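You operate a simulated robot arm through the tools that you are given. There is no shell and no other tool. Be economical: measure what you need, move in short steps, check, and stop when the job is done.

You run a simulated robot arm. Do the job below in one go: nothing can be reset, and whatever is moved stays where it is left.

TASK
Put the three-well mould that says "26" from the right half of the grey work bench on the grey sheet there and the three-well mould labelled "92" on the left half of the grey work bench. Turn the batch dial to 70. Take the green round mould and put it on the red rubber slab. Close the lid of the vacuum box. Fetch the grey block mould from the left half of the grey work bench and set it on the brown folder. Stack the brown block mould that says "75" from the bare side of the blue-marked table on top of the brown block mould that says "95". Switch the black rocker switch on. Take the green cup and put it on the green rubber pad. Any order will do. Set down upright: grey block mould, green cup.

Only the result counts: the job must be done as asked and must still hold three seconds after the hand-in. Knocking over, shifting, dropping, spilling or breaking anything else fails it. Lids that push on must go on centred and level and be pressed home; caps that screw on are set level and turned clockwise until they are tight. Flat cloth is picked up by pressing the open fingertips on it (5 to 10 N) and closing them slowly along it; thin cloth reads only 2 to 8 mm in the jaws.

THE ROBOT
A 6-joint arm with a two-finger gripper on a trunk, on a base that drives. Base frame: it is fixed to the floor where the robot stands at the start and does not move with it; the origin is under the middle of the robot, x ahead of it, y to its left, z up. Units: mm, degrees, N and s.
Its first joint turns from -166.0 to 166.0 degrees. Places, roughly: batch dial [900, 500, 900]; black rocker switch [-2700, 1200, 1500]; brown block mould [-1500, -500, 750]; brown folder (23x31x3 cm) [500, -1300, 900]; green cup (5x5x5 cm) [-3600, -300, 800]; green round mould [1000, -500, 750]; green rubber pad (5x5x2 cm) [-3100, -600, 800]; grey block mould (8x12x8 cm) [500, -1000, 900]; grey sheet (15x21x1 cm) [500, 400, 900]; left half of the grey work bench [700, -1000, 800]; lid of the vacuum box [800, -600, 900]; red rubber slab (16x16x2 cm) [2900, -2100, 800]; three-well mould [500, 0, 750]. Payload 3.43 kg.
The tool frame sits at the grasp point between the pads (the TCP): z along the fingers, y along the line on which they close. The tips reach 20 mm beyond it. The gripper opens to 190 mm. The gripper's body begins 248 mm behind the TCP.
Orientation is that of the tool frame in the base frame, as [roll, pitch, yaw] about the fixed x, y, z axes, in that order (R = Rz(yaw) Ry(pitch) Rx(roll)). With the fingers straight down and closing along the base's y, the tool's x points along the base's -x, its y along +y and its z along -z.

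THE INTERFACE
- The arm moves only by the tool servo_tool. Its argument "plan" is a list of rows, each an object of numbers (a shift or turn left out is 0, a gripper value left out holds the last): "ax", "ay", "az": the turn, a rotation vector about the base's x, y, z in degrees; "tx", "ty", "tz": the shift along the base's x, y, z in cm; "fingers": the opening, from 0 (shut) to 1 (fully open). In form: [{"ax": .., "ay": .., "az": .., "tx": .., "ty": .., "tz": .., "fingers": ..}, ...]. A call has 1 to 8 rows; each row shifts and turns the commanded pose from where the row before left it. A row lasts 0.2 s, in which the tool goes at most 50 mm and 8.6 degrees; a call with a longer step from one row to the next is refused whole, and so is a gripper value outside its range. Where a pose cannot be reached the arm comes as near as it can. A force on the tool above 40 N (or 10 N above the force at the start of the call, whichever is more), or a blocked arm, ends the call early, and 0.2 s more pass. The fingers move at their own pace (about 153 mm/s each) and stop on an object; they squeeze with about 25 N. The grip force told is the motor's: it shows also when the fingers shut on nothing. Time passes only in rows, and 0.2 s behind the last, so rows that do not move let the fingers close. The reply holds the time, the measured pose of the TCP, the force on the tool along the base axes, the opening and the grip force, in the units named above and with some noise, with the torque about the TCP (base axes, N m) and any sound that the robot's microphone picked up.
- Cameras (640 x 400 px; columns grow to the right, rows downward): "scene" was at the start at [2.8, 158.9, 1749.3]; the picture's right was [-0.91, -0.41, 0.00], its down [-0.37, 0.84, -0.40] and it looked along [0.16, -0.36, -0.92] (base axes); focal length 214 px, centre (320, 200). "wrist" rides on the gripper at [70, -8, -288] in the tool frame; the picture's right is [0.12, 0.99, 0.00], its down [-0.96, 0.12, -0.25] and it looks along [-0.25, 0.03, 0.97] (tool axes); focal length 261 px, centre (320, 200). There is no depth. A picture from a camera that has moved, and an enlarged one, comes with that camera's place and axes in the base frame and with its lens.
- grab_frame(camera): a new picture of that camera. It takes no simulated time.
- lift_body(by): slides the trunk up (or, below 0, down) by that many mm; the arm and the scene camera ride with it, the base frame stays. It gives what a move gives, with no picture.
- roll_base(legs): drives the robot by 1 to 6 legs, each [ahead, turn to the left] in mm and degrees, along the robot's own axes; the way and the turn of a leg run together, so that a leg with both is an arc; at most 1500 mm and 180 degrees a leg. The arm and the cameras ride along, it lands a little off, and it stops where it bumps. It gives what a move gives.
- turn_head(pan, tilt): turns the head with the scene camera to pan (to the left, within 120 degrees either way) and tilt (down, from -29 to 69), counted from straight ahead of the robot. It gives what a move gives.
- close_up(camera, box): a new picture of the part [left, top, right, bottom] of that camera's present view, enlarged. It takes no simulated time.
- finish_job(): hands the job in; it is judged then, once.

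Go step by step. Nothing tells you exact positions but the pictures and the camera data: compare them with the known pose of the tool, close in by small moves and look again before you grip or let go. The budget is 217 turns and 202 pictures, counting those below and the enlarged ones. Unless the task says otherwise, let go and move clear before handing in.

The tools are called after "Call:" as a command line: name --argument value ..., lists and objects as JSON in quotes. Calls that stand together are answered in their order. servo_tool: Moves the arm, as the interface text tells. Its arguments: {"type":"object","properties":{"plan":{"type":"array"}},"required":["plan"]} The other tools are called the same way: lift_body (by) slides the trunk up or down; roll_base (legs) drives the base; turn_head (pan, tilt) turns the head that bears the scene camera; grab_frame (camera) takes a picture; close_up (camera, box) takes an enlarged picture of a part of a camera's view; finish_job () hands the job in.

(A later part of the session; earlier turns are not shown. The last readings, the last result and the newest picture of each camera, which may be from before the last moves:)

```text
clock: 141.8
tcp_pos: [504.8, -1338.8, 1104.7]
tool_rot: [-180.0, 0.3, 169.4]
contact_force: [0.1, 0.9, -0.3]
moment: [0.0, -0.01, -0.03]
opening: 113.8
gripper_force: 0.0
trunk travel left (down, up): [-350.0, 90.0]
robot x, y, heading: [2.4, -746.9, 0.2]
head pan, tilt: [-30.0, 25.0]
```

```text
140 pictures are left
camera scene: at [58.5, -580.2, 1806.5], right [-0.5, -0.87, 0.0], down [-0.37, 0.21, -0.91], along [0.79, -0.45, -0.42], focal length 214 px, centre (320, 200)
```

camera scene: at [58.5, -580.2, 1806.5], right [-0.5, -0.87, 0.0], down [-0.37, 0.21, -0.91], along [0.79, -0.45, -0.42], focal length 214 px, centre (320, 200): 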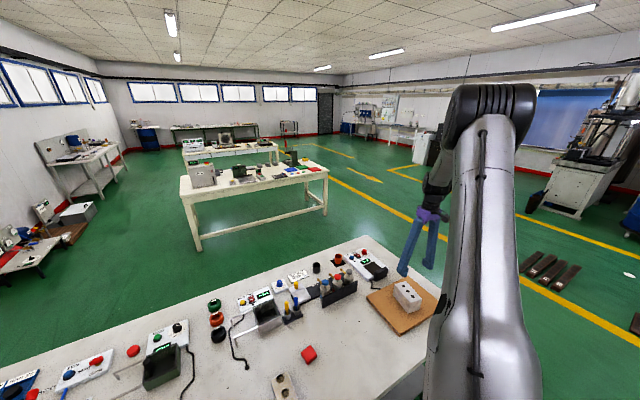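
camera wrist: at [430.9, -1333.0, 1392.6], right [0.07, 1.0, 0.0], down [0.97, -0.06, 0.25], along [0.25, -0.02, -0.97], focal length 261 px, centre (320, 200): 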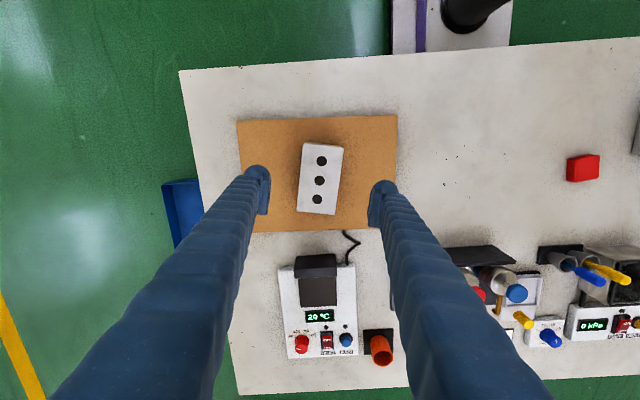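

Block placed well. Next: green round mould, reachable from the far side of the bench. Stow the arm in front and drive around the right end (y<-1600).

Call:
servo_tool --plan '[{"tx": -0.3, "ty": 4.8, "tz": 0.5, "az": 5.3}, {"tx": -0.3, "ty": 4.8, "tz": 0.5, "az": 5.3}, {"tx": -0.3, "ty": 4.8, "tz": 0.5}, {"tx": -0.3, "ty": 4.8, "tz": 0.5}, {"tx": -0.3, "ty": 4.8, "tz": 0.5}, {"tx": -0.3, "ty": 4.8, "tz": 0.5}, {"tx": -0.3, "ty": 4.8}, {"tx": -0.3, "ty": 4.8}]'

Call:
servo_tool --plan '[{"tx": -0.3, "ty": 4.8}, {"tx": -0.3, "ty": 4.8}, {"tx": -0.3, "ty": 4.8}, {"tx": -0.3, "ty": 4.8}]'

Call:
roll_base --legs '[[-220, 0], [0, -45]]'

Call:
roll_base --legs '[[0, -45]]'

Call:
roll_base --legs '[[1350, 0]]'

```text
clock: 143.6
tcp_pos: [479.3, -954.2, 1137.1]
tool_rot: [-179.9, 0.2, 179.9]
contact_force: [-0.1, 0.6, 0.2]
moment: [-0.06, -0.03, -0.01]
opening: 114.0
gripper_force: 0.2
trunk travel left (down, up): [-350.0, 90.0]
robot x, y, heading: [0.2, -746.7, 0.3]
head pan, tilt: [-30.0, 25.0]
```

```text
clock: 144.6
tcp_pos: [468.7, -762.6, 1133.3]
tool_rot: [-179.9, 0.1, -179.9]
contact_force: [-1.0, 0.7, -0.2]
moment: [-0.17, 0.02, -0.03]
opening: 114.0
gripper_force: 0.0
trunk travel left (down, up): [-350.0, 90.0]
robot x, y, heading: [-3.3, -745.3, 0.3]
head pan, tilt: [-30.0, 25.0]
```

```text
clock: 149.8
tcp_pos: [97.5, -1089.6, 1135.1]
tool_rot: [180.0, 0.3, 135.2]
contact_force: [0.1, 0.4, 0.3]
moment: [0.02, -0.02, 0.04]
opening: 114.0
gripper_force: 0.1
trunk travel left (down, up): [-350.0, 90.0]
robot x, y, heading: [-192.7, -720.1, -44.5]
head pan, tilt: [-30.0, 25.0]
```

```text
clock: 153.3
tcp_pos: [-253.4, -1188.4, 1134.9]
tool_rot: [-179.9, 0.2, 89.8]
contact_force: [-0.1, 0.7, 0.0]
moment: [0.0, 0.0, -0.05]
opening: 113.8
gripper_force: 0.1
trunk travel left (down, up): [-350.0, 90.0]
robot x, y, heading: [-145.4, -715.6, -89.1]
head pan, tilt: [-30.0, 25.0]
```

```text
clock: 162.5
tcp_pos: [-235.9, -2530.5, 1137.7]
tool_rot: [-179.9, 0.2, 89.9]
contact_force: [0.4, 0.2, 0.2]
moment: [0.0, -0.01, 0.0]
opening: 114.1
gripper_force: 0.1
trunk travel left (down, up): [-350.0, 90.0]
robot x, y, heading: [-132.1, -2061.7, -89.3]
head pan, tilt: [-30.0, 25.0]
```

Turn to heading 0 and drive past the bench end.

Call:
roll_base --legs '[[0, 45], [0, 45]]'

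Call:
turn_head --pan 0 --tilt 30

Call:
grab_frame --camera "scene"

```text
clock: 167.8
tcp_pos: [269.9, -2332.8, 1137.3]
tool_rot: [179.9, 0.3, 158.5]
contact_force: [-0.2, -1.3, -0.3]
moment: [0.09, -0.02, -0.02]
opening: 113.9
gripper_force: 0.2
trunk travel left (down, up): [-350.0, 90.0]
robot x, y, heading: [-148.7, -2121.9, -18.6]
head pan, tilt: [-30.0, 25.0]
stopped in leg 2: the robot was blocked; the commanded pose is now the measured one
```

```text
clock: 168.7
tcp_pos: [269.3, -2331.9, 1137.2]
tool_rot: [179.9, 0.3, 158.3]
contact_force: [-0.6, 0.6, 0.8]
moment: [-0.08, 0.03, -0.02]
opening: 113.9
gripper_force: 0.0
trunk travel left (down, up): [-350.0, 90.0]
robot x, y, heading: [-152.6, -2120.8, -18.5]
head pan, tilt: [0.0, 30.0]
```

```text
139 pictures are left
camera scene: at [-19.7, -1943.4, 1798.5], right [-0.32, -0.95, 0.0], down [-0.47, 0.16, -0.87], along [0.82, -0.28, -0.5], focal length 214 px, centre (320, 200)
```

scene: 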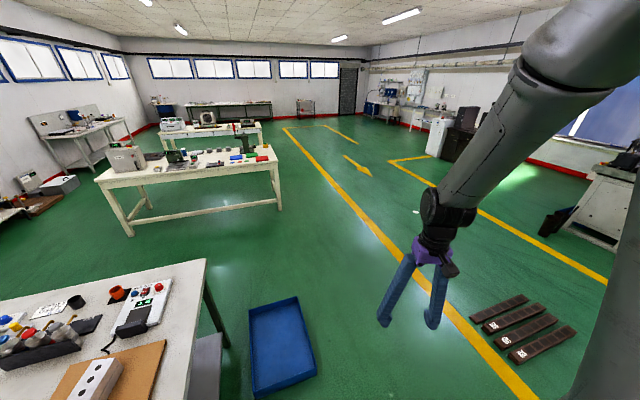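

A blue tray lies on the floor at x 640–1300, y −1710…−2150. I'll pass at y≈−2720.

Call:
roll_base --legs '[[0, -27], [850, 0]]'

Call:
roll_base --legs '[[0, 45]]'

Call:
roll_base --legs '[[1350, 0]]'

```text
clock: 176.7
tcp_pos: [713.8, -3107.6, 1136.6]
tool_rot: [180.0, 0.2, 131.1]
contact_force: [0.7, -0.3, -0.3]
moment: [0.0, -0.04, -0.03]
opening: 113.9
gripper_force: 0.1
trunk travel left (down, up): [-350.0, 90.0]
robot x, y, heading: [428.8, -2728.8, -46.1]
head pan, tilt: [0.0, 30.0]
```

```text
clock: 180.2
tcp_pos: [900.2, -2798.2, 1137.6]
tool_rot: [-180.0, 0.3, 176.0]
contact_force: [0.7, 1.0, -0.2]
moment: [-0.01, -0.01, 0.04]
opening: 113.9
gripper_force: 0.1
trunk travel left (down, up): [-350.0, 90.0]
robot x, y, heading: [428.2, -2771.6, -1.1]
head pan, tilt: [0.0, 30.0]
```

```text
clock: 189.4
tcp_pos: [2245.9, -2817.4, 1138.3]
tool_rot: [-180.0, 0.2, 176.5]
contact_force: [-0.1, -0.5, -1.2]
moment: [-0.02, 0.05, 0.01]
opening: 114.1
gripper_force: 0.1
trunk travel left (down, up): [-350.0, 90.0]
robot x, y, heading: [1776.9, -2799.1, -1.0]
head pan, tilt: [0.0, 30.0]
```

Turn left and drive up the aisle.

Call:
roll_base --legs '[[0, 45]]'

Call:
roll_base --legs '[[0, 46]]'

Call:
roll_base --legs '[[1400, 0]]'

Call:
turn_head --pan 60 --tilt 40

Call:
grab_frame --camera "scene"

```text
clock: 192.9
tcp_pos: [2119.5, -2477.4, 1138.1]
tool_rot: [-180.0, 0.3, -138.1]
contact_force: [0.4, -0.2, -0.9]
moment: [-0.04, 0.03, -0.01]
opening: 113.9
gripper_force: 0.0
trunk travel left (down, up): [-350.0, 90.0]
robot x, y, heading: [1808.4, -2829.1, 44.1]
head pan, tilt: [0.0, 30.0]
```

```text
clock: 196.4
tcp_pos: [1773.1, -2357.2, 1139.3]
tool_rot: [-179.8, 0.3, -92.1]
contact_force: [0.2, 0.7, 0.5]
moment: [-0.05, 0.03, -0.01]
opening: 114.1
gripper_force: 0.1
trunk travel left (down, up): [-350.0, 90.0]
robot x, y, heading: [1849.1, -2824.3, 90.4]
head pan, tilt: [0.0, 30.0]
```

```text
clock: 206.1
tcp_pos: [1778.6, -937.9, 1139.5]
tool_rot: [-179.9, 0.3, -92.4]
contact_force: [-0.1, -0.1, -0.4]
moment: [-0.03, 0.02, 0.02]
opening: 113.8
gripper_force: 0.1
trunk travel left (down, up): [-350.0, 90.0]
robot x, y, heading: [1850.2, -1403.8, 89.9]
head pan, tilt: [0.0, 30.0]
```

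```text
clock: 207.4
tcp_pos: [1777.4, -937.3, 1140.1]
tool_rot: [-180.0, 0.3, -92.4]
contact_force: [0.3, 0.4, 0.2]
moment: [0.03, -0.02, 0.01]
opening: 113.9
gripper_force: 0.0
trunk travel left (down, up): [-350.0, 90.0]
robot x, y, heading: [1850.5, -1407.9, 89.8]
head pan, tilt: [60.0, 40.0]
```

```text
138 pictures are left
camera scene: at [1565.9, -1381.0, 1783.3], right [0.5, 0.86, 0.0], down [0.56, -0.32, -0.77], along [-0.66, 0.39, -0.64], focal length 214 px, centre (320, 200)
```

scene: 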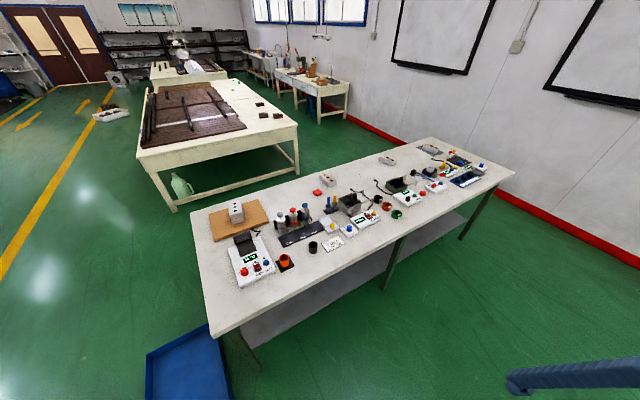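

Forward 900 so the green mould is beside me, then reach left.

Call:
roll_base --legs '[[900, 0]]'

Call:
servo_tool --plan '[{"tx": -4.5, "ty": -2}, {"tx": -4.5, "ty": -2}, {"tx": -4.5, "ty": -2}, {"tx": -4.5, "ty": -2}, {"tx": -4.5, "ty": -2}, {"tx": -4.5, "ty": -2}, {"tx": -4, "ty": -3}, {"tx": -4, "ty": -3}]'

Call:
servo_tool --plan '[{"tx": -4, "ty": -3}, {"tx": -4, "ty": -3}, {"tx": -4, "ty": -3}, {"tx": -4, "ty": -3}, {"tx": -4, "ty": -3}, {"tx": -4, "ty": -3}, {"tx": -4, "ty": -3}]'

Call:
grab_frame --camera "wrist"

```text
clock: 213.8
tcp_pos: [1773.4, -41.9, 1139.9]
tool_rot: [-180.0, 0.2, -92.0]
contact_force: [0.4, 0.1, -0.1]
moment: [-0.07, -0.01, 0.02]
opening: 113.9
gripper_force: 0.1
trunk travel left (down, up): [-350.0, 90.0]
robot x, y, heading: [1850.6, -511.3, 90.3]
head pan, tilt: [60.0, 40.0]
```

```text
clock: 215.8
tcp_pos: [1463.2, -169.8, 1137.7]
tool_rot: [-179.7, 0.1, -99.6]
contact_force: [0.4, 0.9, 0.1]
moment: [-0.07, 0.02, -0.02]
opening: 114.2
gripper_force: 0.1
trunk travel left (down, up): [-350.0, 90.0]
robot x, y, heading: [1848.5, -509.8, 90.2]
head pan, tilt: [60.0, 40.0]
stopped in row 8: the arm was blocked; the commanded pose is now the measured one
```

```text
clock: 216.5
tcp_pos: [1408.2, -167.7, 1134.0]
tool_rot: [-179.3, 0.0, -109.1]
contact_force: [0.4, 0.7, 0.1]
moment: [-0.03, 0.12, 0.01]
opening: 114.2
gripper_force: 0.1
trunk travel left (down, up): [-350.0, 90.0]
robot x, y, heading: [1851.6, -511.4, 90.2]
head pan, tilt: [60.0, 40.0]
stopped in row 3: the arm was blocked; the commanded pose is now the measured one
```

```text
137 pictures are left
camera wrist: at [1389.2, -235.0, 1422.4], right [-0.98, 0.21, -0.01], down [0.2, 0.95, 0.25], along [0.06, 0.24, -0.97], focal length 261 px, centre (320, 200)
```

wrist: 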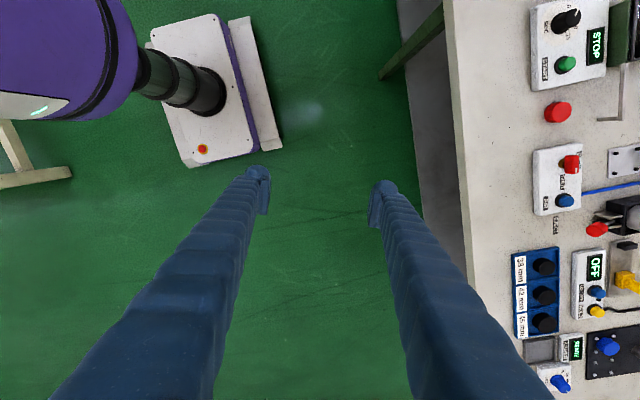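

The arm is blocked by the camera mast on its left side. I bring it back to the front and turn the robot to face the bench instead.

Call:
servo_tool --plan '[{"tx": 4.6, "ty": 1.6, "az": 2}, {"tx": 4.6, "ty": 1.6, "az": 2}, {"tx": 4.6, "ty": 1.6, "az": 2}, {"tx": 4.6, "ty": 1.6, "az": 2}, {"tx": 4.6, "ty": 1.6, "az": 2}, {"tx": 4.6, "ty": 1.6, "az": 2}, {"tx": 4.6, "ty": 1.6, "az": 2}, {"tx": 4.6, "ty": 1.6, "az": 2}]'

Call:
roll_base --legs '[[0, 45]]'

Call:
roll_base --legs '[[0, 45]]'

Call:
grab_frame --camera "wrist"

```text
clock: 218.3
tcp_pos: [1775.9, -40.7, 1135.0]
tool_rot: [-179.5, 0.0, -92.9]
contact_force: [0.3, -0.1, 0.5]
moment: [-0.02, 0.09, 0.01]
opening: 114.3
gripper_force: 0.1
trunk travel left (down, up): [-350.0, 90.0]
robot x, y, heading: [1852.5, -512.7, 90.3]
head pan, tilt: [60.0, 40.0]
```

```text
clock: 221.8
tcp_pos: [1465.6, -232.2, 1134.8]
tool_rot: [-179.5, 0.0, -47.7]
contact_force: [0.3, 0.7, 0.3]
moment: [-0.03, 0.01, -0.03]
opening: 114.0
gripper_force: 0.1
trunk travel left (down, up): [-350.0, 90.0]
robot x, y, heading: [1877.2, -485.7, 134.7]
head pan, tilt: [60.0, 40.0]
```

```text
clock: 225.3
tcp_pos: [1412.1, -600.4, 1136.1]
tool_rot: [-179.4, 0.0, -2.6]
contact_force: [0.0, 0.3, 0.5]
moment: [-0.07, -0.02, 0.01]
opening: 114.1
gripper_force: 0.1
trunk travel left (down, up): [-350.0, 90.0]
robot x, y, heading: [1881.7, -435.4, -180.1]
head pan, tilt: [60.0, 40.0]
```

```text
136 pictures are left
camera wrist: at [1481.0, -597.4, 1422.5], right [0.07, -1.0, -0.01], down [-0.97, -0.07, 0.25], along [-0.25, -0.01, -0.97], focal length 261 px, centre (320, 200)
```

wrist: 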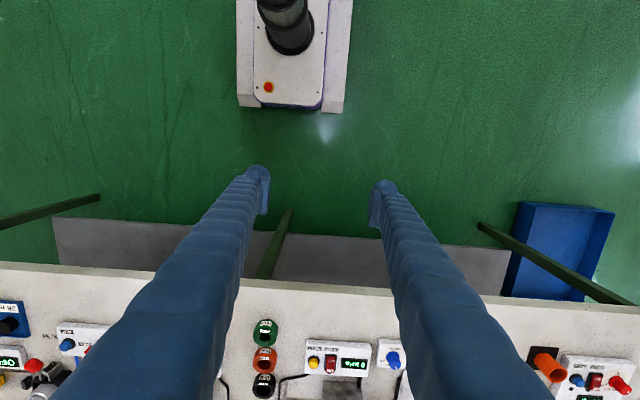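

Forward 250 mm, then over the green mould.

Call:
roll_base --legs '[[250, 0]]'

Call:
servo_tool --plan '[{"tx": -2.4, "ty": 1.5, "tz": -2, "az": 2.6, "fingers": 0.5}, {"tx": -2.4, "ty": 1.5, "tz": -2}, {"tx": -2.4, "ty": 1.5, "tz": -2}, {"tx": -2.4, "ty": 1.5, "tz": -2}, {"tx": -2.4, "ty": 1.5, "tz": -2}, {"tx": -2.4, "ty": 1.5, "tz": -2}, {"tx": -2.4, "ty": 1.5, "tz": -1.5}]'

Call:
grab_frame --camera "wrist"

```text
clock: 227.6
tcp_pos: [1160.4, -601.5, 1135.6]
tool_rot: [-179.5, -0.1, -2.5]
contact_force: [-0.3, 0.0, -0.2]
moment: [0.02, -0.07, 0.0]
opening: 113.9
gripper_force: 0.0
trunk travel left (down, up): [-350.0, 90.0]
robot x, y, heading: [1629.5, -435.1, -179.9]
head pan, tilt: [60.0, 40.0]
```

```text
clock: 229.2
tcp_pos: [990.8, -495.9, 999.9]
tool_rot: [-179.5, -0.1, 0.1]
contact_force: [0.4, 0.3, 0.8]
moment: [-0.02, -0.05, -0.02]
opening: 94.9
gripper_force: 0.1
trunk travel left (down, up): [-350.0, 90.0]
robot x, y, heading: [1628.5, -437.4, -179.7]
head pan, tilt: [60.0, 40.0]
```

```text
135 pictures are left
camera wrist: at [1060.8, -489.6, 1287.0], right [0.12, -0.99, -0.01], down [-0.96, -0.12, 0.25], along [-0.25, -0.02, -0.97], focal length 261 px, centre (320, 200)
```

wrist: 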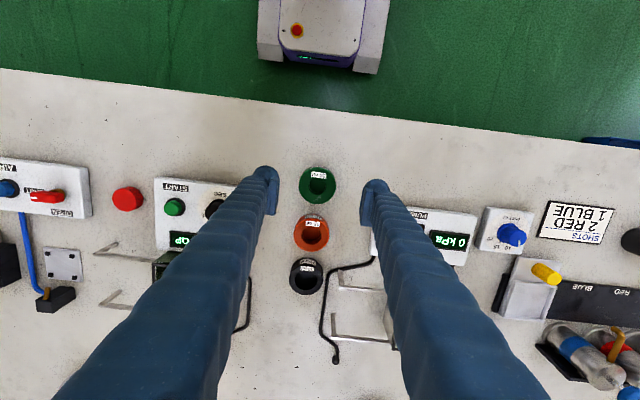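

Ring at (982,-490). Descend over it and re-check.

Call:
servo_tool --plan '[{"tx": -0.9, "ty": 0.5, "tz": -4, "ax": -0.5}, {"tz": -4}, {"tz": -2}, {}]'

Call:
close_up --camera "wrist" --box '[220, 130, 420, 255]'

```text
clock: 230.2
tcp_pos: [984.7, -491.9, 901.2]
tool_rot: [-180.0, 0.2, 0.0]
contact_force: [0.7, -0.1, -0.1]
moment: [0.0, 0.02, -0.01]
opening: 95.3
gripper_force: 0.1
trunk travel left (down, up): [-350.0, 90.0]
robot x, y, heading: [1629.3, -438.0, -179.7]
head pan, tilt: [60.0, 40.0]
```

```text
3.20 times, centred on (320, 192) of wrist
camera zoom: at [1054.0, -481.9, 1188.0], right [0.12, -0.99, 0.0], down [-0.96, -0.12, 0.25], along [-0.25, -0.03, -0.97], focal length 834 px, centre (320, 224)
```

zoom: 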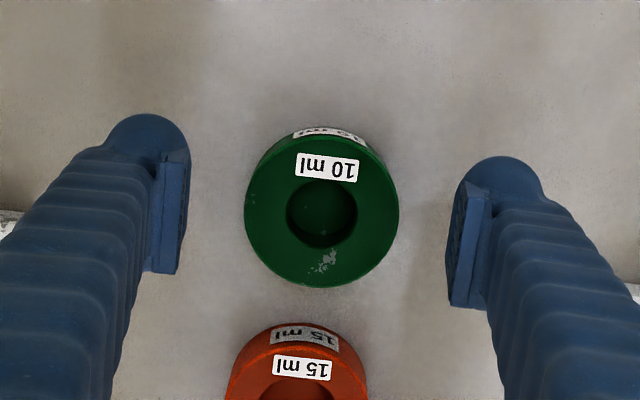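

Centred. Lower, grip, and lift slowly.

Call:
servo_tool --plan '[{"tz": -1.5}, {"tz": -1.1}, {"fingers": 0}, {}, {}, {}, {"tz": 0.3}, {"tz": 0.5}]'

Call:
servo_tool --plan '[{"tz": 1}, {"tz": 2}, {"tz": 3}, {"tz": 3}, {"tz": 3}, {"tz": 3}, {"tz": 2}, {"tz": 1}]'

Call:
grab_frame --camera "wrist"

```text
clock: 232.0
tcp_pos: [984.0, -491.5, 881.7]
tool_rot: [-179.9, 0.0, 0.2]
contact_force: [0.7, -0.2, -1.2]
moment: [0.01, -0.03, 0.01]
opening: 56.3
gripper_force: 24.9
trunk travel left (down, up): [-350.0, 90.0]
robot x, y, heading: [1627.6, -435.0, -179.9]
head pan, tilt: [60.0, 40.0]
```

```text
clock: 233.8
tcp_pos: [983.0, -491.4, 1063.4]
tool_rot: [-179.9, 0.1, 0.1]
contact_force: [0.2, -0.3, -2.1]
moment: [0.01, 0.0, 0.03]
opening: 56.2
gripper_force: 25.0
trunk travel left (down, up): [-350.0, 90.0]
robot x, y, heading: [1628.4, -437.8, -180.0]
head pan, tilt: [60.0, 40.0]
```

```text
133 pictures are left
camera wrist: at [1053.4, -482.3, 1350.5], right [0.12, -0.99, 0.0], down [-0.96, -0.12, 0.25], along [-0.25, -0.03, -0.97], focal length 261 px, centre (320, 200)
```

wrist: 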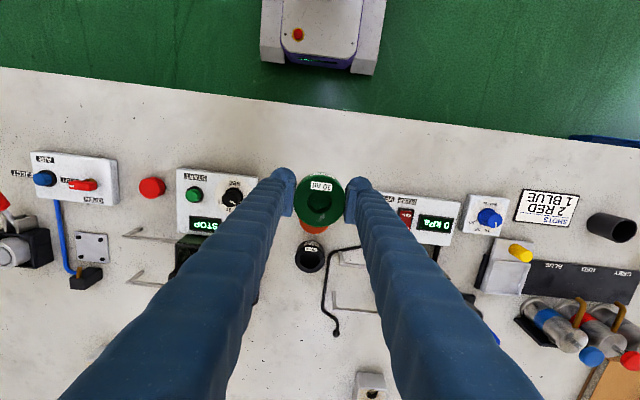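

Held. Retract the arm, back off, then turn and drive to the table with the red slab.

Call:
servo_tool --plan '[{"tx": 1, "tz": 0.5}, {"tx": 2.5, "tz": 1}, {"tx": 3.5, "tz": 1}, {"tx": 3.5, "tz": 1}, {"tx": 3.5, "tz": 1}, {"tx": 3, "tz": 1}, {"tx": 1.5, "tz": 1}]'

Call:
roll_base --legs '[[-250, 0]]'

Call:
roll_base --legs '[[0, 45]]'

Call:
roll_base --legs '[[0, 45]]'

Call:
turn_head --pan 40 --tilt 35

Call:
grab_frame --camera "scene"

```text
clock: 235.4
tcp_pos: [1170.4, -491.8, 1128.4]
tool_rot: [180.0, 0.2, 0.0]
contact_force: [0.0, -0.8, -1.8]
moment: [-0.01, 0.05, 0.01]
opening: 56.2
gripper_force: 24.8
trunk travel left (down, up): [-350.0, 90.0]
robot x, y, heading: [1631.9, -442.9, -179.5]
head pan, tilt: [60.0, 40.0]
```

```text
clock: 237.7
tcp_pos: [1420.2, -491.7, 1127.5]
tool_rot: [-179.9, 0.1, 0.1]
contact_force: [-0.1, -0.3, -2.0]
moment: [0.0, 0.04, 0.0]
opening: 56.4
gripper_force: 25.3
trunk travel left (down, up): [-350.0, 90.0]
robot x, y, heading: [1877.8, -437.9, -179.7]
head pan, tilt: [60.0, 40.0]
```

```text
clock: 241.1
tcp_pos: [1591.7, -799.7, 1127.9]
tool_rot: [-179.9, 0.0, 45.0]
contact_force: [-0.4, 0.5, -1.9]
moment: [-0.03, 0.0, -0.02]
opening: 56.3
gripper_force: 25.4
trunk travel left (down, up): [-350.0, 90.0]
robot x, y, heading: [1849.6, -408.6, -135.4]
head pan, tilt: [60.0, 40.0]
```

```text
clock: 244.6
tcp_pos: [1944.7, -869.7, 1128.8]
tool_rot: [180.0, -0.1, 90.0]
contact_force: [-0.7, 0.6, -1.8]
moment: [0.01, -0.04, 0.03]
opening: 56.0
gripper_force: 24.6
trunk travel left (down, up): [-350.0, 90.0]
robot x, y, heading: [1806.9, -412.6, -90.9]
head pan, tilt: [60.0, 40.0]
```

```text
clock: 245.4
tcp_pos: [1946.2, -868.9, 1129.0]
tool_rot: [-179.9, 0.2, 90.0]
contact_force: [2.1, -1.0, -1.4]
moment: [0.05, 0.35, 0.02]
opening: 56.1
gripper_force: 24.9
trunk travel left (down, up): [-350.0, 90.0]
robot x, y, heading: [1806.7, -408.5, -90.6]
head pan, tilt: [40.0, 35.0]
```

```text
132 pictures are left
camera scene: at [2076.4, -458.3, 1790.2], right [-0.77, -0.64, 0.0], down [-0.37, 0.44, -0.82], along [0.52, -0.63, -0.58], focal length 214 px, centre (320, 200)
```

scene: 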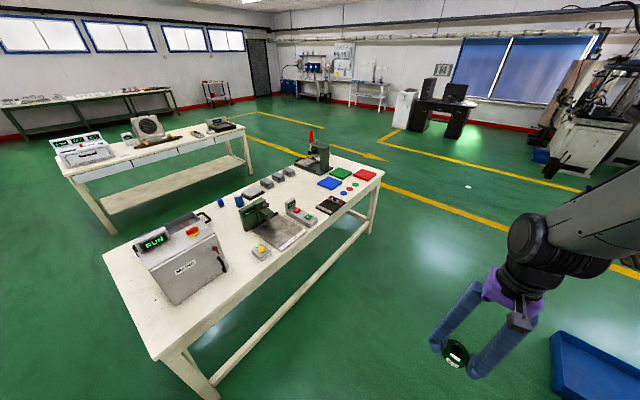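

Red slab near (2866,-2061). Drive down the aisle, then turn to it.

Call:
roll_base --legs '[[1450, 0]]'

Call:
roll_base --legs '[[150, 0]]'

Call:
roll_base --legs '[[0, 45]]'

Call:
roll_base --legs '[[0, 45]]'

Call:
grab_frame --camera "wrist"

```text
clock: 255.2
tcp_pos: [1934.7, -2308.9, 1129.3]
tool_rot: [-179.9, 0.0, 90.1]
contact_force: [-0.3, 0.5, -2.5]
moment: [0.05, 0.02, 0.01]
opening: 56.1
gripper_force: 25.0
trunk travel left (down, up): [-350.0, 90.0]
robot x, y, heading: [1796.9, -1848.8, -90.3]
head pan, tilt: [40.0, 35.0]
```

```text
clock: 256.9
tcp_pos: [1933.9, -2460.6, 1128.7]
tool_rot: [-180.0, 0.0, 90.1]
contact_force: [-0.1, -0.5, -1.0]
moment: [0.13, -0.01, 0.0]
opening: 56.2
gripper_force: 25.0
trunk travel left (down, up): [-350.0, 90.0]
robot x, y, heading: [1797.2, -2005.0, -90.0]
head pan, tilt: [40.0, 35.0]
```

```text
clock: 260.4
tcp_pos: [2219.8, -2227.0, 1131.0]
tool_rot: [180.0, 0.0, 135.2]
contact_force: [-0.3, 0.5, -1.6]
moment: [0.0, 0.05, -0.01]
opening: 56.2
gripper_force: 24.9
trunk travel left (down, up): [-350.0, 90.0]
robot x, y, heading: [1768.1, -2028.5, -45.5]
head pan, tilt: [40.0, 35.0]
```

```text
clock: 263.9
tcp_pos: [2225.6, -1845.8, 1129.7]
tool_rot: [-180.0, 0.1, -179.4]
contact_force: [0.6, 0.5, -2.3]
moment: [0.02, 0.0, 0.02]
opening: 56.1
gripper_force: 24.7
trunk travel left (down, up): [-350.0, 90.0]
robot x, y, heading: [1766.9, -2071.2, -0.4]
head pan, tilt: [40.0, 35.0]
```

```text
131 pictures are left
camera wrist: at [2154.3, -1853.4, 1418.0], right [-0.13, 0.99, 0.0], down [0.96, 0.13, 0.25], along [0.25, 0.03, -0.97], focal length 261 px, centre (320, 200)
```

wrist: 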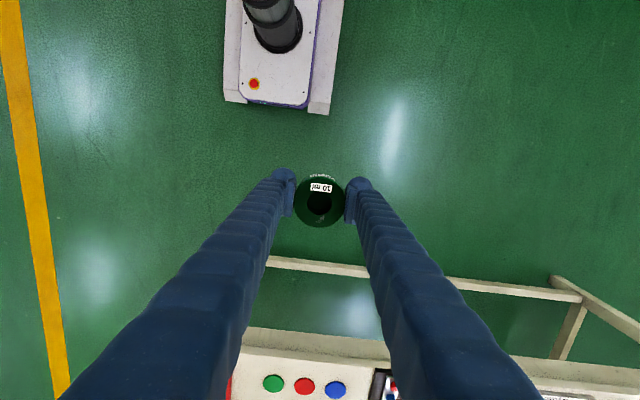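

Drive forward 470 and look at the slab.

Call:
roll_base --legs '[[470, 0]]'

Call:
turn_head --pan 10 --tilt 45

Call:
grab_frame --camera "wrist"

Call:
grab_frame --camera "scene"

```text
clock: 267.6
tcp_pos: [2691.5, -1845.3, 1131.3]
tool_rot: [-180.0, 0.0, -179.2]
contact_force: [0.6, 0.5, -1.7]
moment: [-0.04, 0.06, 0.0]
opening: 56.4
gripper_force: 25.6
trunk travel left (down, up): [-350.0, 90.0]
robot x, y, heading: [2235.1, -2074.2, -0.1]
head pan, tilt: [40.0, 35.0]
```

```text
clock: 268.5
tcp_pos: [2691.1, -1845.7, 1131.5]
tool_rot: [179.9, 0.1, -179.2]
contact_force: [0.2, -0.2, -1.5]
moment: [0.01, 0.04, 0.0]
opening: 56.1
gripper_force: 24.6
trunk travel left (down, up): [-350.0, 90.0]
robot x, y, heading: [2231.9, -2073.3, 0.0]
head pan, tilt: [10.0, 45.0]
```

```text
130 pictures are left
camera wrist: at [2619.9, -1853.4, 1419.0], right [-0.13, 0.99, 0.0], down [0.96, 0.13, 0.25], along [0.25, 0.03, -0.97], focal length 261 px, centre (320, 200)
```

wrist: 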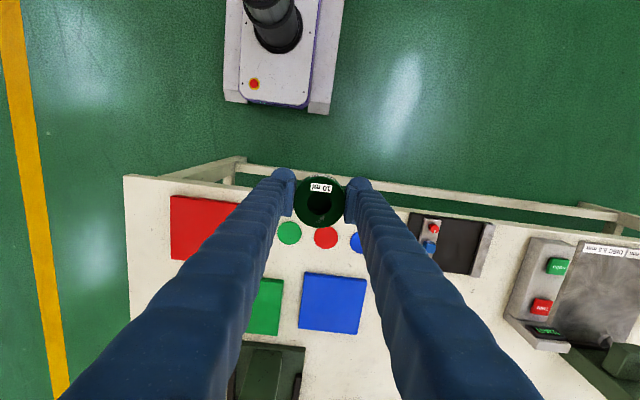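

```text
129 pictures are left
camera scene: at [2294.2, -1849.7, 1776.0], right [0.17, -0.98, 0.0], down [-0.7, -0.12, -0.71], along [0.7, 0.12, -0.71], focal length 214 px, centre (320, 200)
```

scene: 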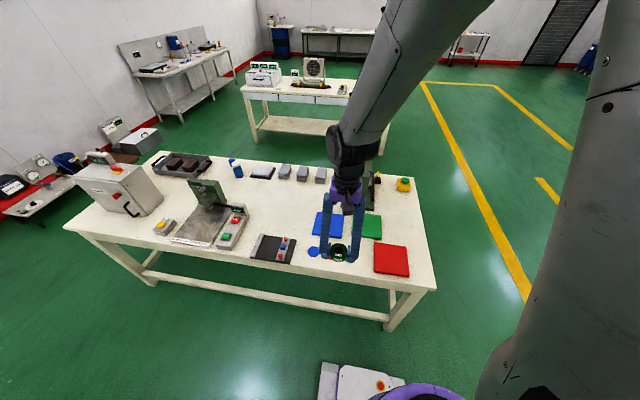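

Slab centre ≈(2866,-2085). Move over it.

Call:
servo_tool --plan '[{"tx": 1, "ty": -1.4}, {"tx": 2.2, "ty": -3}, {"tx": 2.6, "ty": -3.6, "tz": -1}, {"tx": 2.6, "ty": -3.6, "tz": -2}, {"tx": 2.6, "ty": -3.6, "tz": -2}, {"tx": 2.6, "ty": -3.6, "tz": -2}, {"tx": 2.2, "ty": -3, "tz": -2}, {"tx": 1.5, "ty": -2.2, "tz": -1}]'

Call:
grab_frame --camera "wrist"

```text
clock: 270.3
tcp_pos: [2864.0, -2086.5, 1030.6]
tool_rot: [-180.0, -0.1, -179.2]
contact_force: [0.1, 0.1, -1.0]
moment: [0.01, 0.02, 0.0]
opening: 56.2
gripper_force: 25.3
trunk travel left (down, up): [-350.0, 90.0]
robot x, y, heading: [2234.1, -2074.9, 0.1]
head pan, tilt: [10.0, 45.0]
```

```text
128 pictures are left
camera wrist: at [2793.7, -2094.1, 1318.3], right [-0.13, 0.99, 0.0], down [0.96, 0.13, 0.25], along [0.25, 0.03, -0.97], focal length 261 px, centre (320, 200)
```

wrist: 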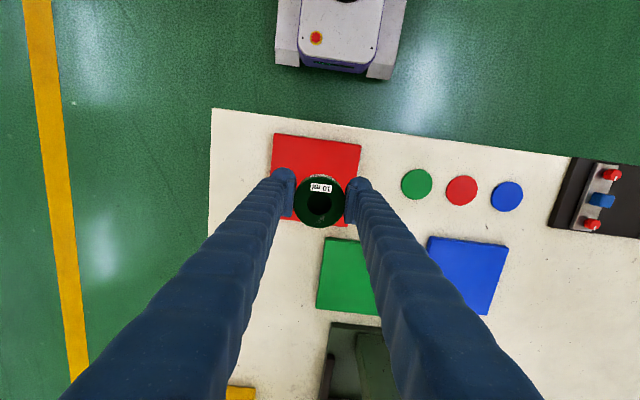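

Adjust to slab centre (2879,-2095) and lower.

Call:
servo_tool --plan '[{"tx": 1, "ty": -0.6, "tz": -1}, {"tx": 0.4, "ty": -0.3, "tz": -3}, {"tz": -3}, {"tz": -3}, {"tz": -2}, {}]'

Call:
close_up --camera "scene" --box '[320, 200, 480, 300]'

Call:
grab_frame --camera "wrist"

```text
clock: 271.7
tcp_pos: [2879.3, -2094.5, 912.3]
tool_rot: [-179.9, 0.0, -179.2]
contact_force: [0.4, 1.0, -1.5]
moment: [0.01, -0.02, 0.05]
opening: 56.2
gripper_force: 25.5
trunk travel left (down, up): [-350.0, 90.0]
robot x, y, heading: [2235.6, -2077.3, 0.1]
head pan, tilt: [10.0, 45.0]
```

```text
4.00 times, centred on (400, 250) of scene
camera zoom: at [2294.7, -1849.8, 1776.0], right [0.17, -0.98, 0.0], down [-0.7, -0.12, -0.71], along [0.7, 0.12, -0.71], focal length 858 px, centre (0, 0)
```

zoom: 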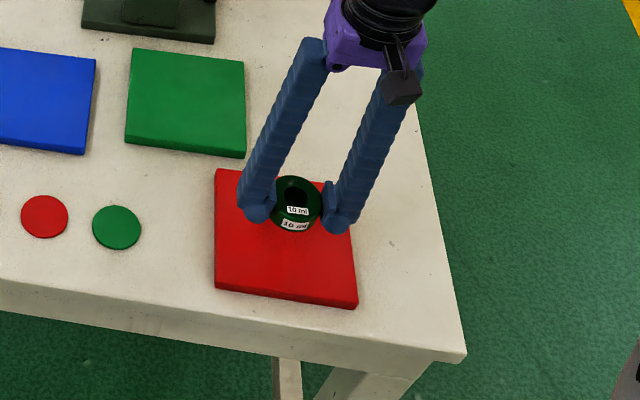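

```text
126 pictures are left
camera wrist: at [2807.6, -2102.4, 1198.9], right [-0.13, 0.99, 0.0], down [0.96, 0.13, 0.25], along [0.25, 0.03, -0.97], focal length 261 px, centre (320, 200)
```

wrist: 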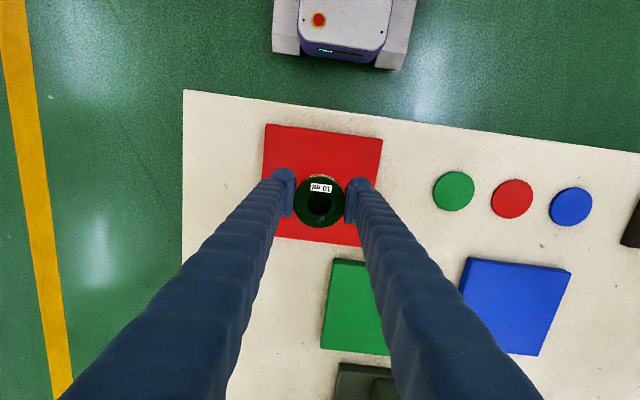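

Centred. Step down to contact.

Call:
servo_tool --plan '[{"tz": -1.5}, {"tz": -0.8}, {"tz": -0.4}, {}]'

Call:
servo_tool --plan '[{"tz": -0.3}, {"tz": -0.3}, {"tz": -0.3}, {}]'

Call:
close_up --camera "scene" --box '[350, 220, 430, 270]'

```text
clock: 272.7
tcp_pos: [2879.1, -2095.3, 884.7]
tool_rot: [-180.0, 0.0, -179.2]
contact_force: [0.7, -0.2, -0.8]
moment: [0.03, 0.0, 0.01]
opening: 56.2
gripper_force: 24.5
trunk travel left (down, up): [-350.0, 90.0]
robot x, y, heading: [2231.5, -2072.0, -0.2]
head pan, tilt: [10.0, 45.0]
```

```text
clock: 273.7
tcp_pos: [2878.3, -2094.8, 875.1]
tool_rot: [-180.0, 0.0, -179.2]
contact_force: [0.5, -0.1, -2.1]
moment: [-0.04, 0.0, 0.01]
opening: 56.0
gripper_force: 25.0
trunk travel left (down, up): [-350.0, 90.0]
robot x, y, heading: [2236.4, -2080.3, -0.1]
head pan, tilt: [10.0, 45.0]
```

```text
8.00 times, centred on (390, 245) of scene
camera zoom: at [2295.0, -1849.9, 1776.0], right [0.17, -0.98, 0.0], down [-0.7, -0.12, -0.71], along [0.7, 0.12, -0.71], focal length 1716 px, centre (-240, -160)
```

zoom: 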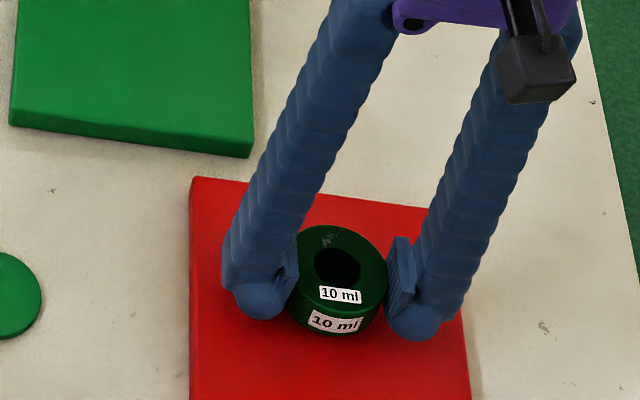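

Call:
servo_tool --plan '[{"tz": -0.3}, {"tz": -0.3}, {}]'

Call:
servo_tool --plan '[{"tz": -0.3}, {"tz": -0.2}, {}]'

Call:
servo_tool --plan '[{"tz": -0.3}, {"tz": -0.2}, {}]'

Call:
close_up --camera "scene" --box '[350, 220, 430, 270]'

```text
clock: 274.5
tcp_pos: [2877.8, -2093.4, 868.7]
tool_rot: [-180.0, -0.1, -179.2]
contact_force: [0.5, 0.4, -2.5]
moment: [-0.01, 0.02, 0.0]
opening: 56.2
gripper_force: 25.1
trunk travel left (down, up): [-350.0, 90.0]
robot x, y, heading: [2233.0, -2072.9, -0.2]
head pan, tilt: [10.0, 45.0]
```

```text
clock: 275.3
tcp_pos: [2878.5, -2093.5, 862.8]
tool_rot: [180.0, 0.0, -179.2]
contact_force: [-0.6, -0.7, 1.4]
moment: [-0.02, -0.04, -0.03]
opening: 56.3
gripper_force: 25.4
trunk travel left (down, up): [-350.0, 90.0]
robot x, y, heading: [2234.2, -2075.8, -0.1]
head pan, tilt: [10.0, 45.0]
```

```text
clock: 275.9
tcp_pos: [2879.1, -2093.5, 863.5]
tool_rot: [-179.9, 0.2, -179.2]
contact_force: [-8.4, 1.4, 19.6]
moment: [0.07, -0.05, 0.05]
opening: 56.4
gripper_force: 24.9
trunk travel left (down, up): [-350.0, 90.0]
robot x, y, heading: [2231.7, -2073.2, -0.3]
head pan, tilt: [10.0, 45.0]
stopped in row 2: the force on the tool passed its limit at 44 N (the readings are from after the stop); the commanded pose is now the measured one
```

```text
8.00 times, centred on (390, 245) of scene
camera zoom: at [2292.7, -1849.8, 1776.1], right [0.17, -0.98, 0.0], down [-0.7, -0.12, -0.71], along [0.7, 0.12, -0.71], focal length 1716 px, centre (-240, -160)
```

zoom: 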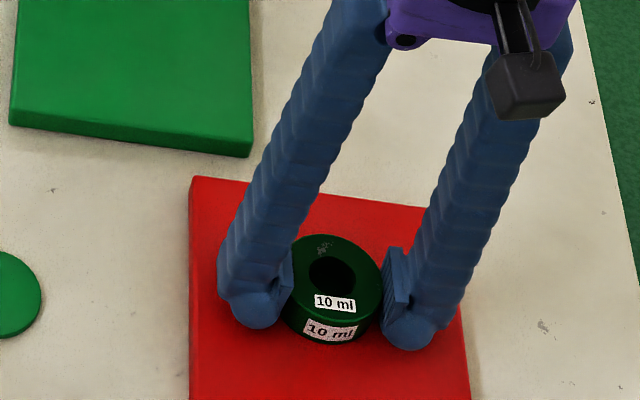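

Contact made. Release and rise, check.

Call:
servo_tool --plan '[{"tz": 0.1}, {"fingers": 0.55}, {}, {"tz": 3}, {"tz": 4}, {"tz": 4}, {"tz": 4}]'

Call:
close_up --camera "scene" --box '[320, 200, 480, 300]'

```text
clock: 277.5
tcp_pos: [2878.8, -2093.5, 1014.2]
tool_rot: [179.9, 0.2, -179.1]
contact_force: [-0.5, 0.6, -0.5]
moment: [0.03, -0.03, -0.04]
opening: 104.4
gripper_force: 0.1
trunk travel left (down, up): [-350.0, 90.0]
robot x, y, heading: [2232.1, -2073.2, -0.3]
head pan, tilt: [10.0, 45.0]
```

```text
4.00 times, centred on (400, 250) of scene
camera zoom: at [2293.4, -1849.9, 1776.1], right [0.17, -0.98, 0.0], down [-0.7, -0.12, -0.71], along [0.7, 0.12, -0.71], focal length 858 px, centre (0, 0)
```

zoom: 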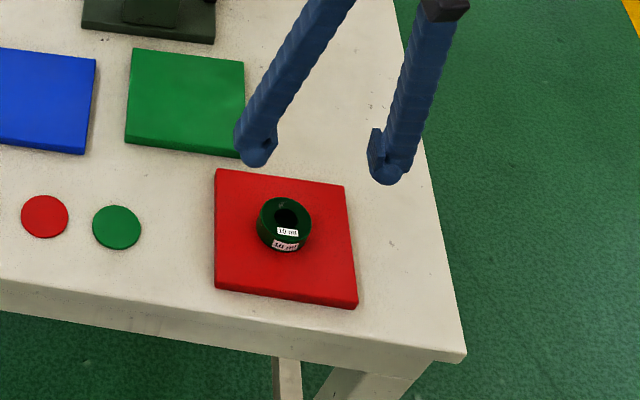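

Green mould is on the red slab. Retract and drive back round the bench's other end (y≈1200) towards the rear tables.

Call:
servo_tool --plan '[{"tx": -2, "tz": 1.5}, {"tx": -4, "tz": 2}, {"tx": -4, "tz": 2}, {"tx": -4, "tz": 2}, {"tx": -4, "tz": 2}, {"tx": -1, "tz": 2}]'

Call:
roll_base --legs '[[-430, 0]]'

Call:
roll_base --legs '[[0, 45]]'

Call:
roll_base --legs '[[0, 45]]'

Call:
roll_base --legs '[[1450, 0]]'

Call:
roll_base --legs '[[1450, 0]]'

```text
clock: 278.9
tcp_pos: [2689.8, -2094.0, 1128.9]
tool_rot: [180.0, 0.1, -179.2]
contact_force: [-0.3, 0.7, 0.0]
moment: [0.0, -0.04, 0.02]
opening: 104.3
gripper_force: 0.0
trunk travel left (down, up): [-350.0, 90.0]
robot x, y, heading: [2234.6, -2075.2, 0.0]
head pan, tilt: [10.0, 45.0]
```

```text
clock: 282.3
tcp_pos: [2261.7, -2094.4, 1129.1]
tool_rot: [180.0, 0.2, -179.2]
contact_force: [-0.6, -0.1, 0.7]
moment: [-0.01, -0.03, 0.0]
opening: 104.5
gripper_force: 0.1
trunk travel left (down, up): [-350.0, 90.0]
robot x, y, heading: [1802.7, -2073.3, 0.2]
head pan, tilt: [10.0, 45.0]
```

```text
clock: 285.7
tcp_pos: [2142.9, -1766.6, 1129.1]
tool_rot: [180.0, 0.2, -134.3]
contact_force: [0.1, -0.5, 0.2]
moment: [0.02, -0.02, -0.04]
opening: 104.4
gripper_force: 0.1
trunk travel left (down, up): [-350.0, 90.0]
robot x, y, heading: [1835.4, -2105.7, 44.6]
head pan, tilt: [10.0, 45.0]
```

```text
clock: 289.2
tcp_pos: [1815.0, -1646.7, 1128.7]
tool_rot: [-180.0, 0.1, -89.2]
contact_force: [0.4, -0.8, -0.3]
moment: [0.02, 0.03, 0.01]
opening: 104.6
gripper_force: 0.1
trunk travel left (down, up): [-350.0, 90.0]
robot x, y, heading: [1874.9, -2102.7, 89.7]
head pan, tilt: [10.0, 45.0]
```

```text
clock: 299.1
tcp_pos: [1831.7, -199.4, 1130.6]
tool_rot: [179.9, 0.2, -89.4]
contact_force: [1.1, -0.6, 0.1]
moment: [0.0, 0.03, -0.02]
opening: 104.6
gripper_force: 0.0
trunk travel left (down, up): [-350.0, 90.0]
robot x, y, heading: [1892.6, -656.9, 89.4]
head pan, tilt: [10.0, 45.0]
```

```text
clock: 308.9
tcp_pos: [1833.0, 1250.5, 1131.5]
tool_rot: [-179.9, 0.1, -88.6]
contact_force: [0.5, -0.5, -0.3]
moment: [-0.03, 0.03, 0.03]
opening: 104.7
gripper_force: 0.0
trunk travel left (down, up): [-350.0, 90.0]
robot x, y, heading: [1902.7, 793.5, 90.0]
head pan, tilt: [10.0, 45.0]
```

Call:
roll_base --legs '[[0, 45]]'

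Call:
roll_base --legs '[[520, 0]]'

Call:
roll_base --legs '[[0, 45]]'

Call:
turn_head --pan 0 --tilt 25

Call:
grab_frame --camera "scene"

```text
clock: 312.4
tcp_pos: [1530.4, 1065.8, 1131.0]
tool_rot: [-179.9, 0.2, -43.2]
contact_force: [-1.1, -0.2, 0.9]
moment: [0.0, -0.05, -0.03]
opening: 104.5
gripper_force: 0.0
trunk travel left (down, up): [-350.0, 90.0]
robot x, y, heading: [1927.8, 824.1, 135.2]
head pan, tilt: [10.0, 45.0]
```

```text
clock: 316.4
tcp_pos: [1159.8, 1433.4, 1131.8]
tool_rot: [180.0, 0.1, -43.2]
contact_force: [0.0, -0.2, -0.3]
moment: [-0.04, 0.0, 0.02]
opening: 104.3
gripper_force: 0.1
trunk travel left (down, up): [-350.0, 90.0]
robot x, y, heading: [1563.7, 1191.9, 135.0]
head pan, tilt: [10.0, 45.0]
```

```text
clock: 319.9
tcp_pos: [1107.1, 1074.4, 1132.3]
tool_rot: [-179.9, 0.2, 2.2]
contact_force: [0.2, 0.2, -0.3]
moment: [-0.01, -0.04, 0.01]
opening: 104.2
gripper_force: 0.2
trunk travel left (down, up): [-350.0, 90.0]
robot x, y, heading: [1563.4, 1234.3, -179.4]
head pan, tilt: [10.0, 45.0]
```

```text
clock: 320.8
tcp_pos: [1108.3, 1073.6, 1132.0]
tool_rot: [-179.8, 0.1, 2.0]
contact_force: [0.0, -1.2, -0.9]
moment: [0.28, -0.03, 0.01]
opening: 104.7
gripper_force: 0.1
trunk travel left (down, up): [-350.0, 90.0]
robot x, y, heading: [1560.7, 1235.8, -179.6]
head pan, tilt: [0.0, 25.0]
```

```text
122 pictures are left
camera scene: at [1488.3, 1021.3, 1806.1], right [0.0, 1.0, 0.0], down [0.42, 0.0, -0.91], along [-0.91, 0.0, -0.42], focal length 214 px, centre (320, 200)
```

scene: 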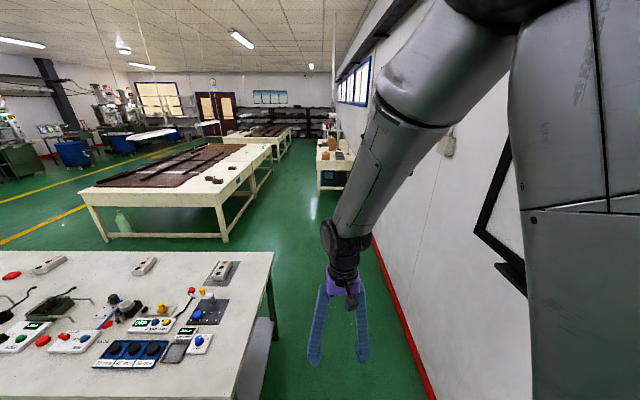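

Drive west along the free lane, then turn to face the blue-marked table.

Call:
roll_base --legs '[[1450, 0]]'

Call:
roll_base --legs '[[1400, 0]]'

Call:
roll_base --legs '[[0, 45]]'

Call:
roll_base --legs '[[0, 45]]'

Call:
turn_head --pan 0 --tilt 40

Call:
grab_frame --camera "scene"

```text
clock: 330.6
tcp_pos: [-339.7, 1069.2, 1132.0]
tool_rot: [180.0, 0.2, 2.1]
contact_force: [-0.4, 0.6, 0.3]
moment: [0.02, 0.0, -0.01]
opening: 104.7
gripper_force: 0.2
trunk travel left (down, up): [-350.0, 90.0]
robot x, y, heading: [114.3, 1226.3, -179.6]
head pan, tilt: [0.0, 25.0]
```

```text
clock: 340.1
tcp_pos: [-1735.9, 1076.0, 1132.4]
tool_rot: [-179.9, 0.2, 1.4]
contact_force: [0.7, -0.8, -0.3]
moment: [0.0, -0.04, -0.04]
opening: 104.4
gripper_force: 0.2
trunk travel left (down, up): [-350.0, 90.0]
robot x, y, heading: [-1282.4, 1231.8, 179.6]
head pan, tilt: [0.0, 25.0]
```

```text
clock: 343.6
tcp_pos: [-1494.2, 799.0, 1133.4]
tool_rot: [180.0, 0.2, 46.2]
contact_force: [-0.2, 0.1, 0.3]
moment: [-0.02, 0.04, 0.01]
opening: 105.0
gripper_force: 0.0
trunk travel left (down, up): [-350.0, 90.0]
robot x, y, heading: [-1305.2, 1259.3, -135.7]
head pan, tilt: [0.0, 25.0]
```

```text
clock: 347.0
tcp_pos: [-1116.9, 801.3, 1134.0]
tool_rot: [180.0, 0.2, 91.1]
contact_force: [-1.0, -0.7, -0.1]
moment: [-0.02, -0.07, 0.0]
opening: 104.8
gripper_force: 0.0
trunk travel left (down, up): [-350.0, 90.0]
robot x, y, heading: [-1355.7, 1262.1, -91.3]
head pan, tilt: [0.0, 25.0]
```

```text
clock: 347.8
tcp_pos: [-1119.3, 800.5, 1134.4]
tool_rot: [-180.0, 0.3, 91.0]
contact_force: [0.7, -0.6, 0.6]
moment: [-0.03, 0.0, 0.02]
opening: 104.5
gripper_force: 0.0
trunk travel left (down, up): [-350.0, 90.0]
robot x, y, heading: [-1352.7, 1257.9, -91.2]
head pan, tilt: [0.0, 40.0]
```

```text
121 pictures are left
camera scene: at [-1145.4, 1189.5, 1783.4], right [-1.0, 0.02, 0.0], down [0.01, 0.64, -0.77], along [-0.02, -0.77, -0.64], focal length 214 px, centre (320, 200)
```

scene: 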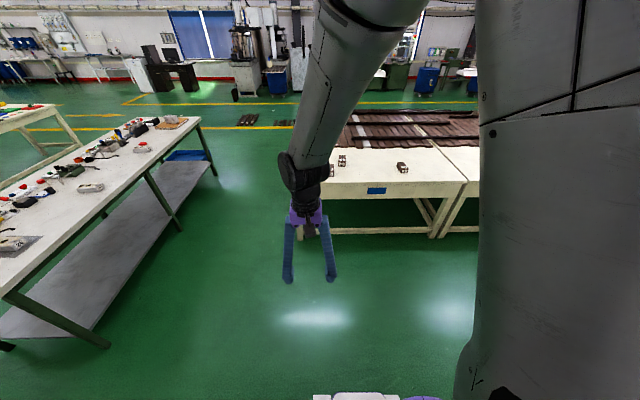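

Forward 850 towards the table edge (y≈−130).

Call:
roll_base --legs '[[850, 0]]'

Call:
grab_frame --camera "wrist"

Call:
grab_frame --camera "scene"

```text
clock: 353.9
tcp_pos: [-1131.0, -54.4, 1134.0]
tool_rot: [180.0, 0.3, 91.2]
contact_force: [0.3, -0.7, -0.5]
moment: [0.02, 0.04, -0.02]
opening: 104.6
gripper_force: 0.1
trunk travel left (down, up): [-350.0, 90.0]
robot x, y, heading: [-1369.6, 402.8, -90.8]
head pan, tilt: [0.0, 40.0]
```

```text
120 pictures are left
camera wrist: at [-1142.6, 17.8, 1421.2], right [0.99, 0.14, 0.0], down [0.14, -0.96, 0.25], along [0.03, -0.25, -0.97], focal length 261 px, centre (320, 200)
```

wrist: 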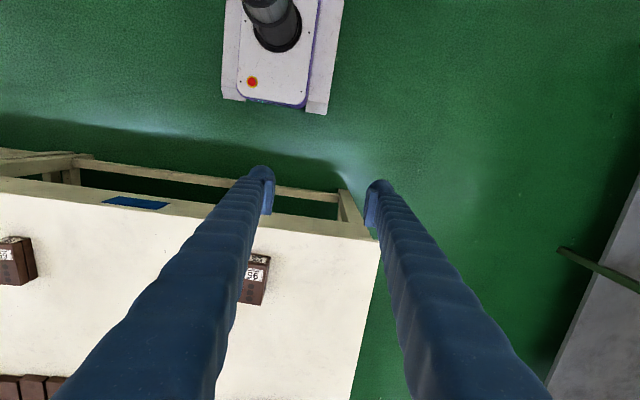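

```text
119 pictures are left
camera scene: at [-1161.0, 333.5, 1783.2], right [-1.0, 0.02, 0.0], down [0.01, 0.64, -0.77], along [-0.01, -0.77, -0.64], focal length 214 px, centre (320, 200)
```

scene: 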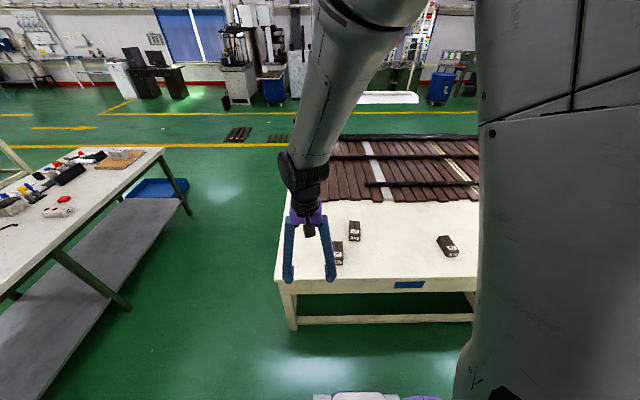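

Zoom on the brown moulds to read labels.

Call:
close_up --camera "scene" --box '[310, 200, 390, 280]'

Call:
close_up --camera "scene" --box '[420, 220, 480, 270]'

```text
5.00 times, centred on (350, 240) of scene
camera zoom: at [-1161.0, 333.5, 1783.2], right [-1.0, 0.02, 0.0], down [0.01, 0.64, -0.77], along [-0.01, -0.77, -0.64], focal length 1072 px, centre (170, 0)
```

zoom: 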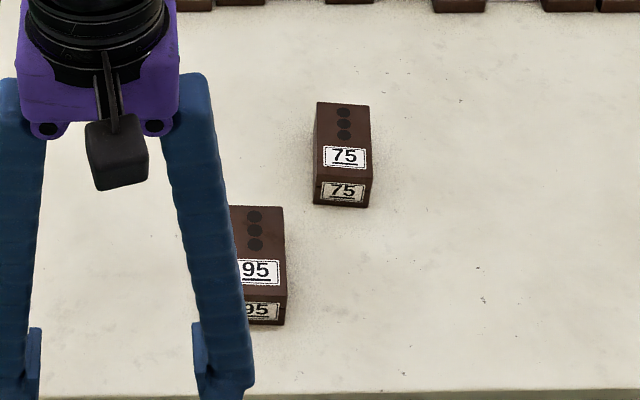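

```text
8.00 times, centred on (450, 245) of scene
camera zoom: at [-1161.0, 333.5, 1783.2], right [-1.0, 0.02, 0.0], down [0.01, 0.64, -0.77], along [-0.01, -0.77, -0.64], focal length 1716 px, centre (-720, -160)
```

zoom: 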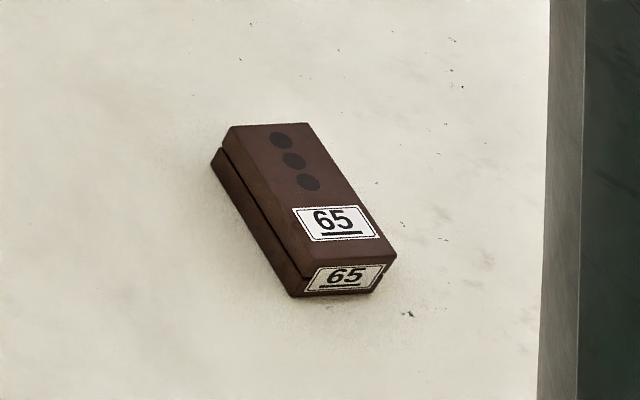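

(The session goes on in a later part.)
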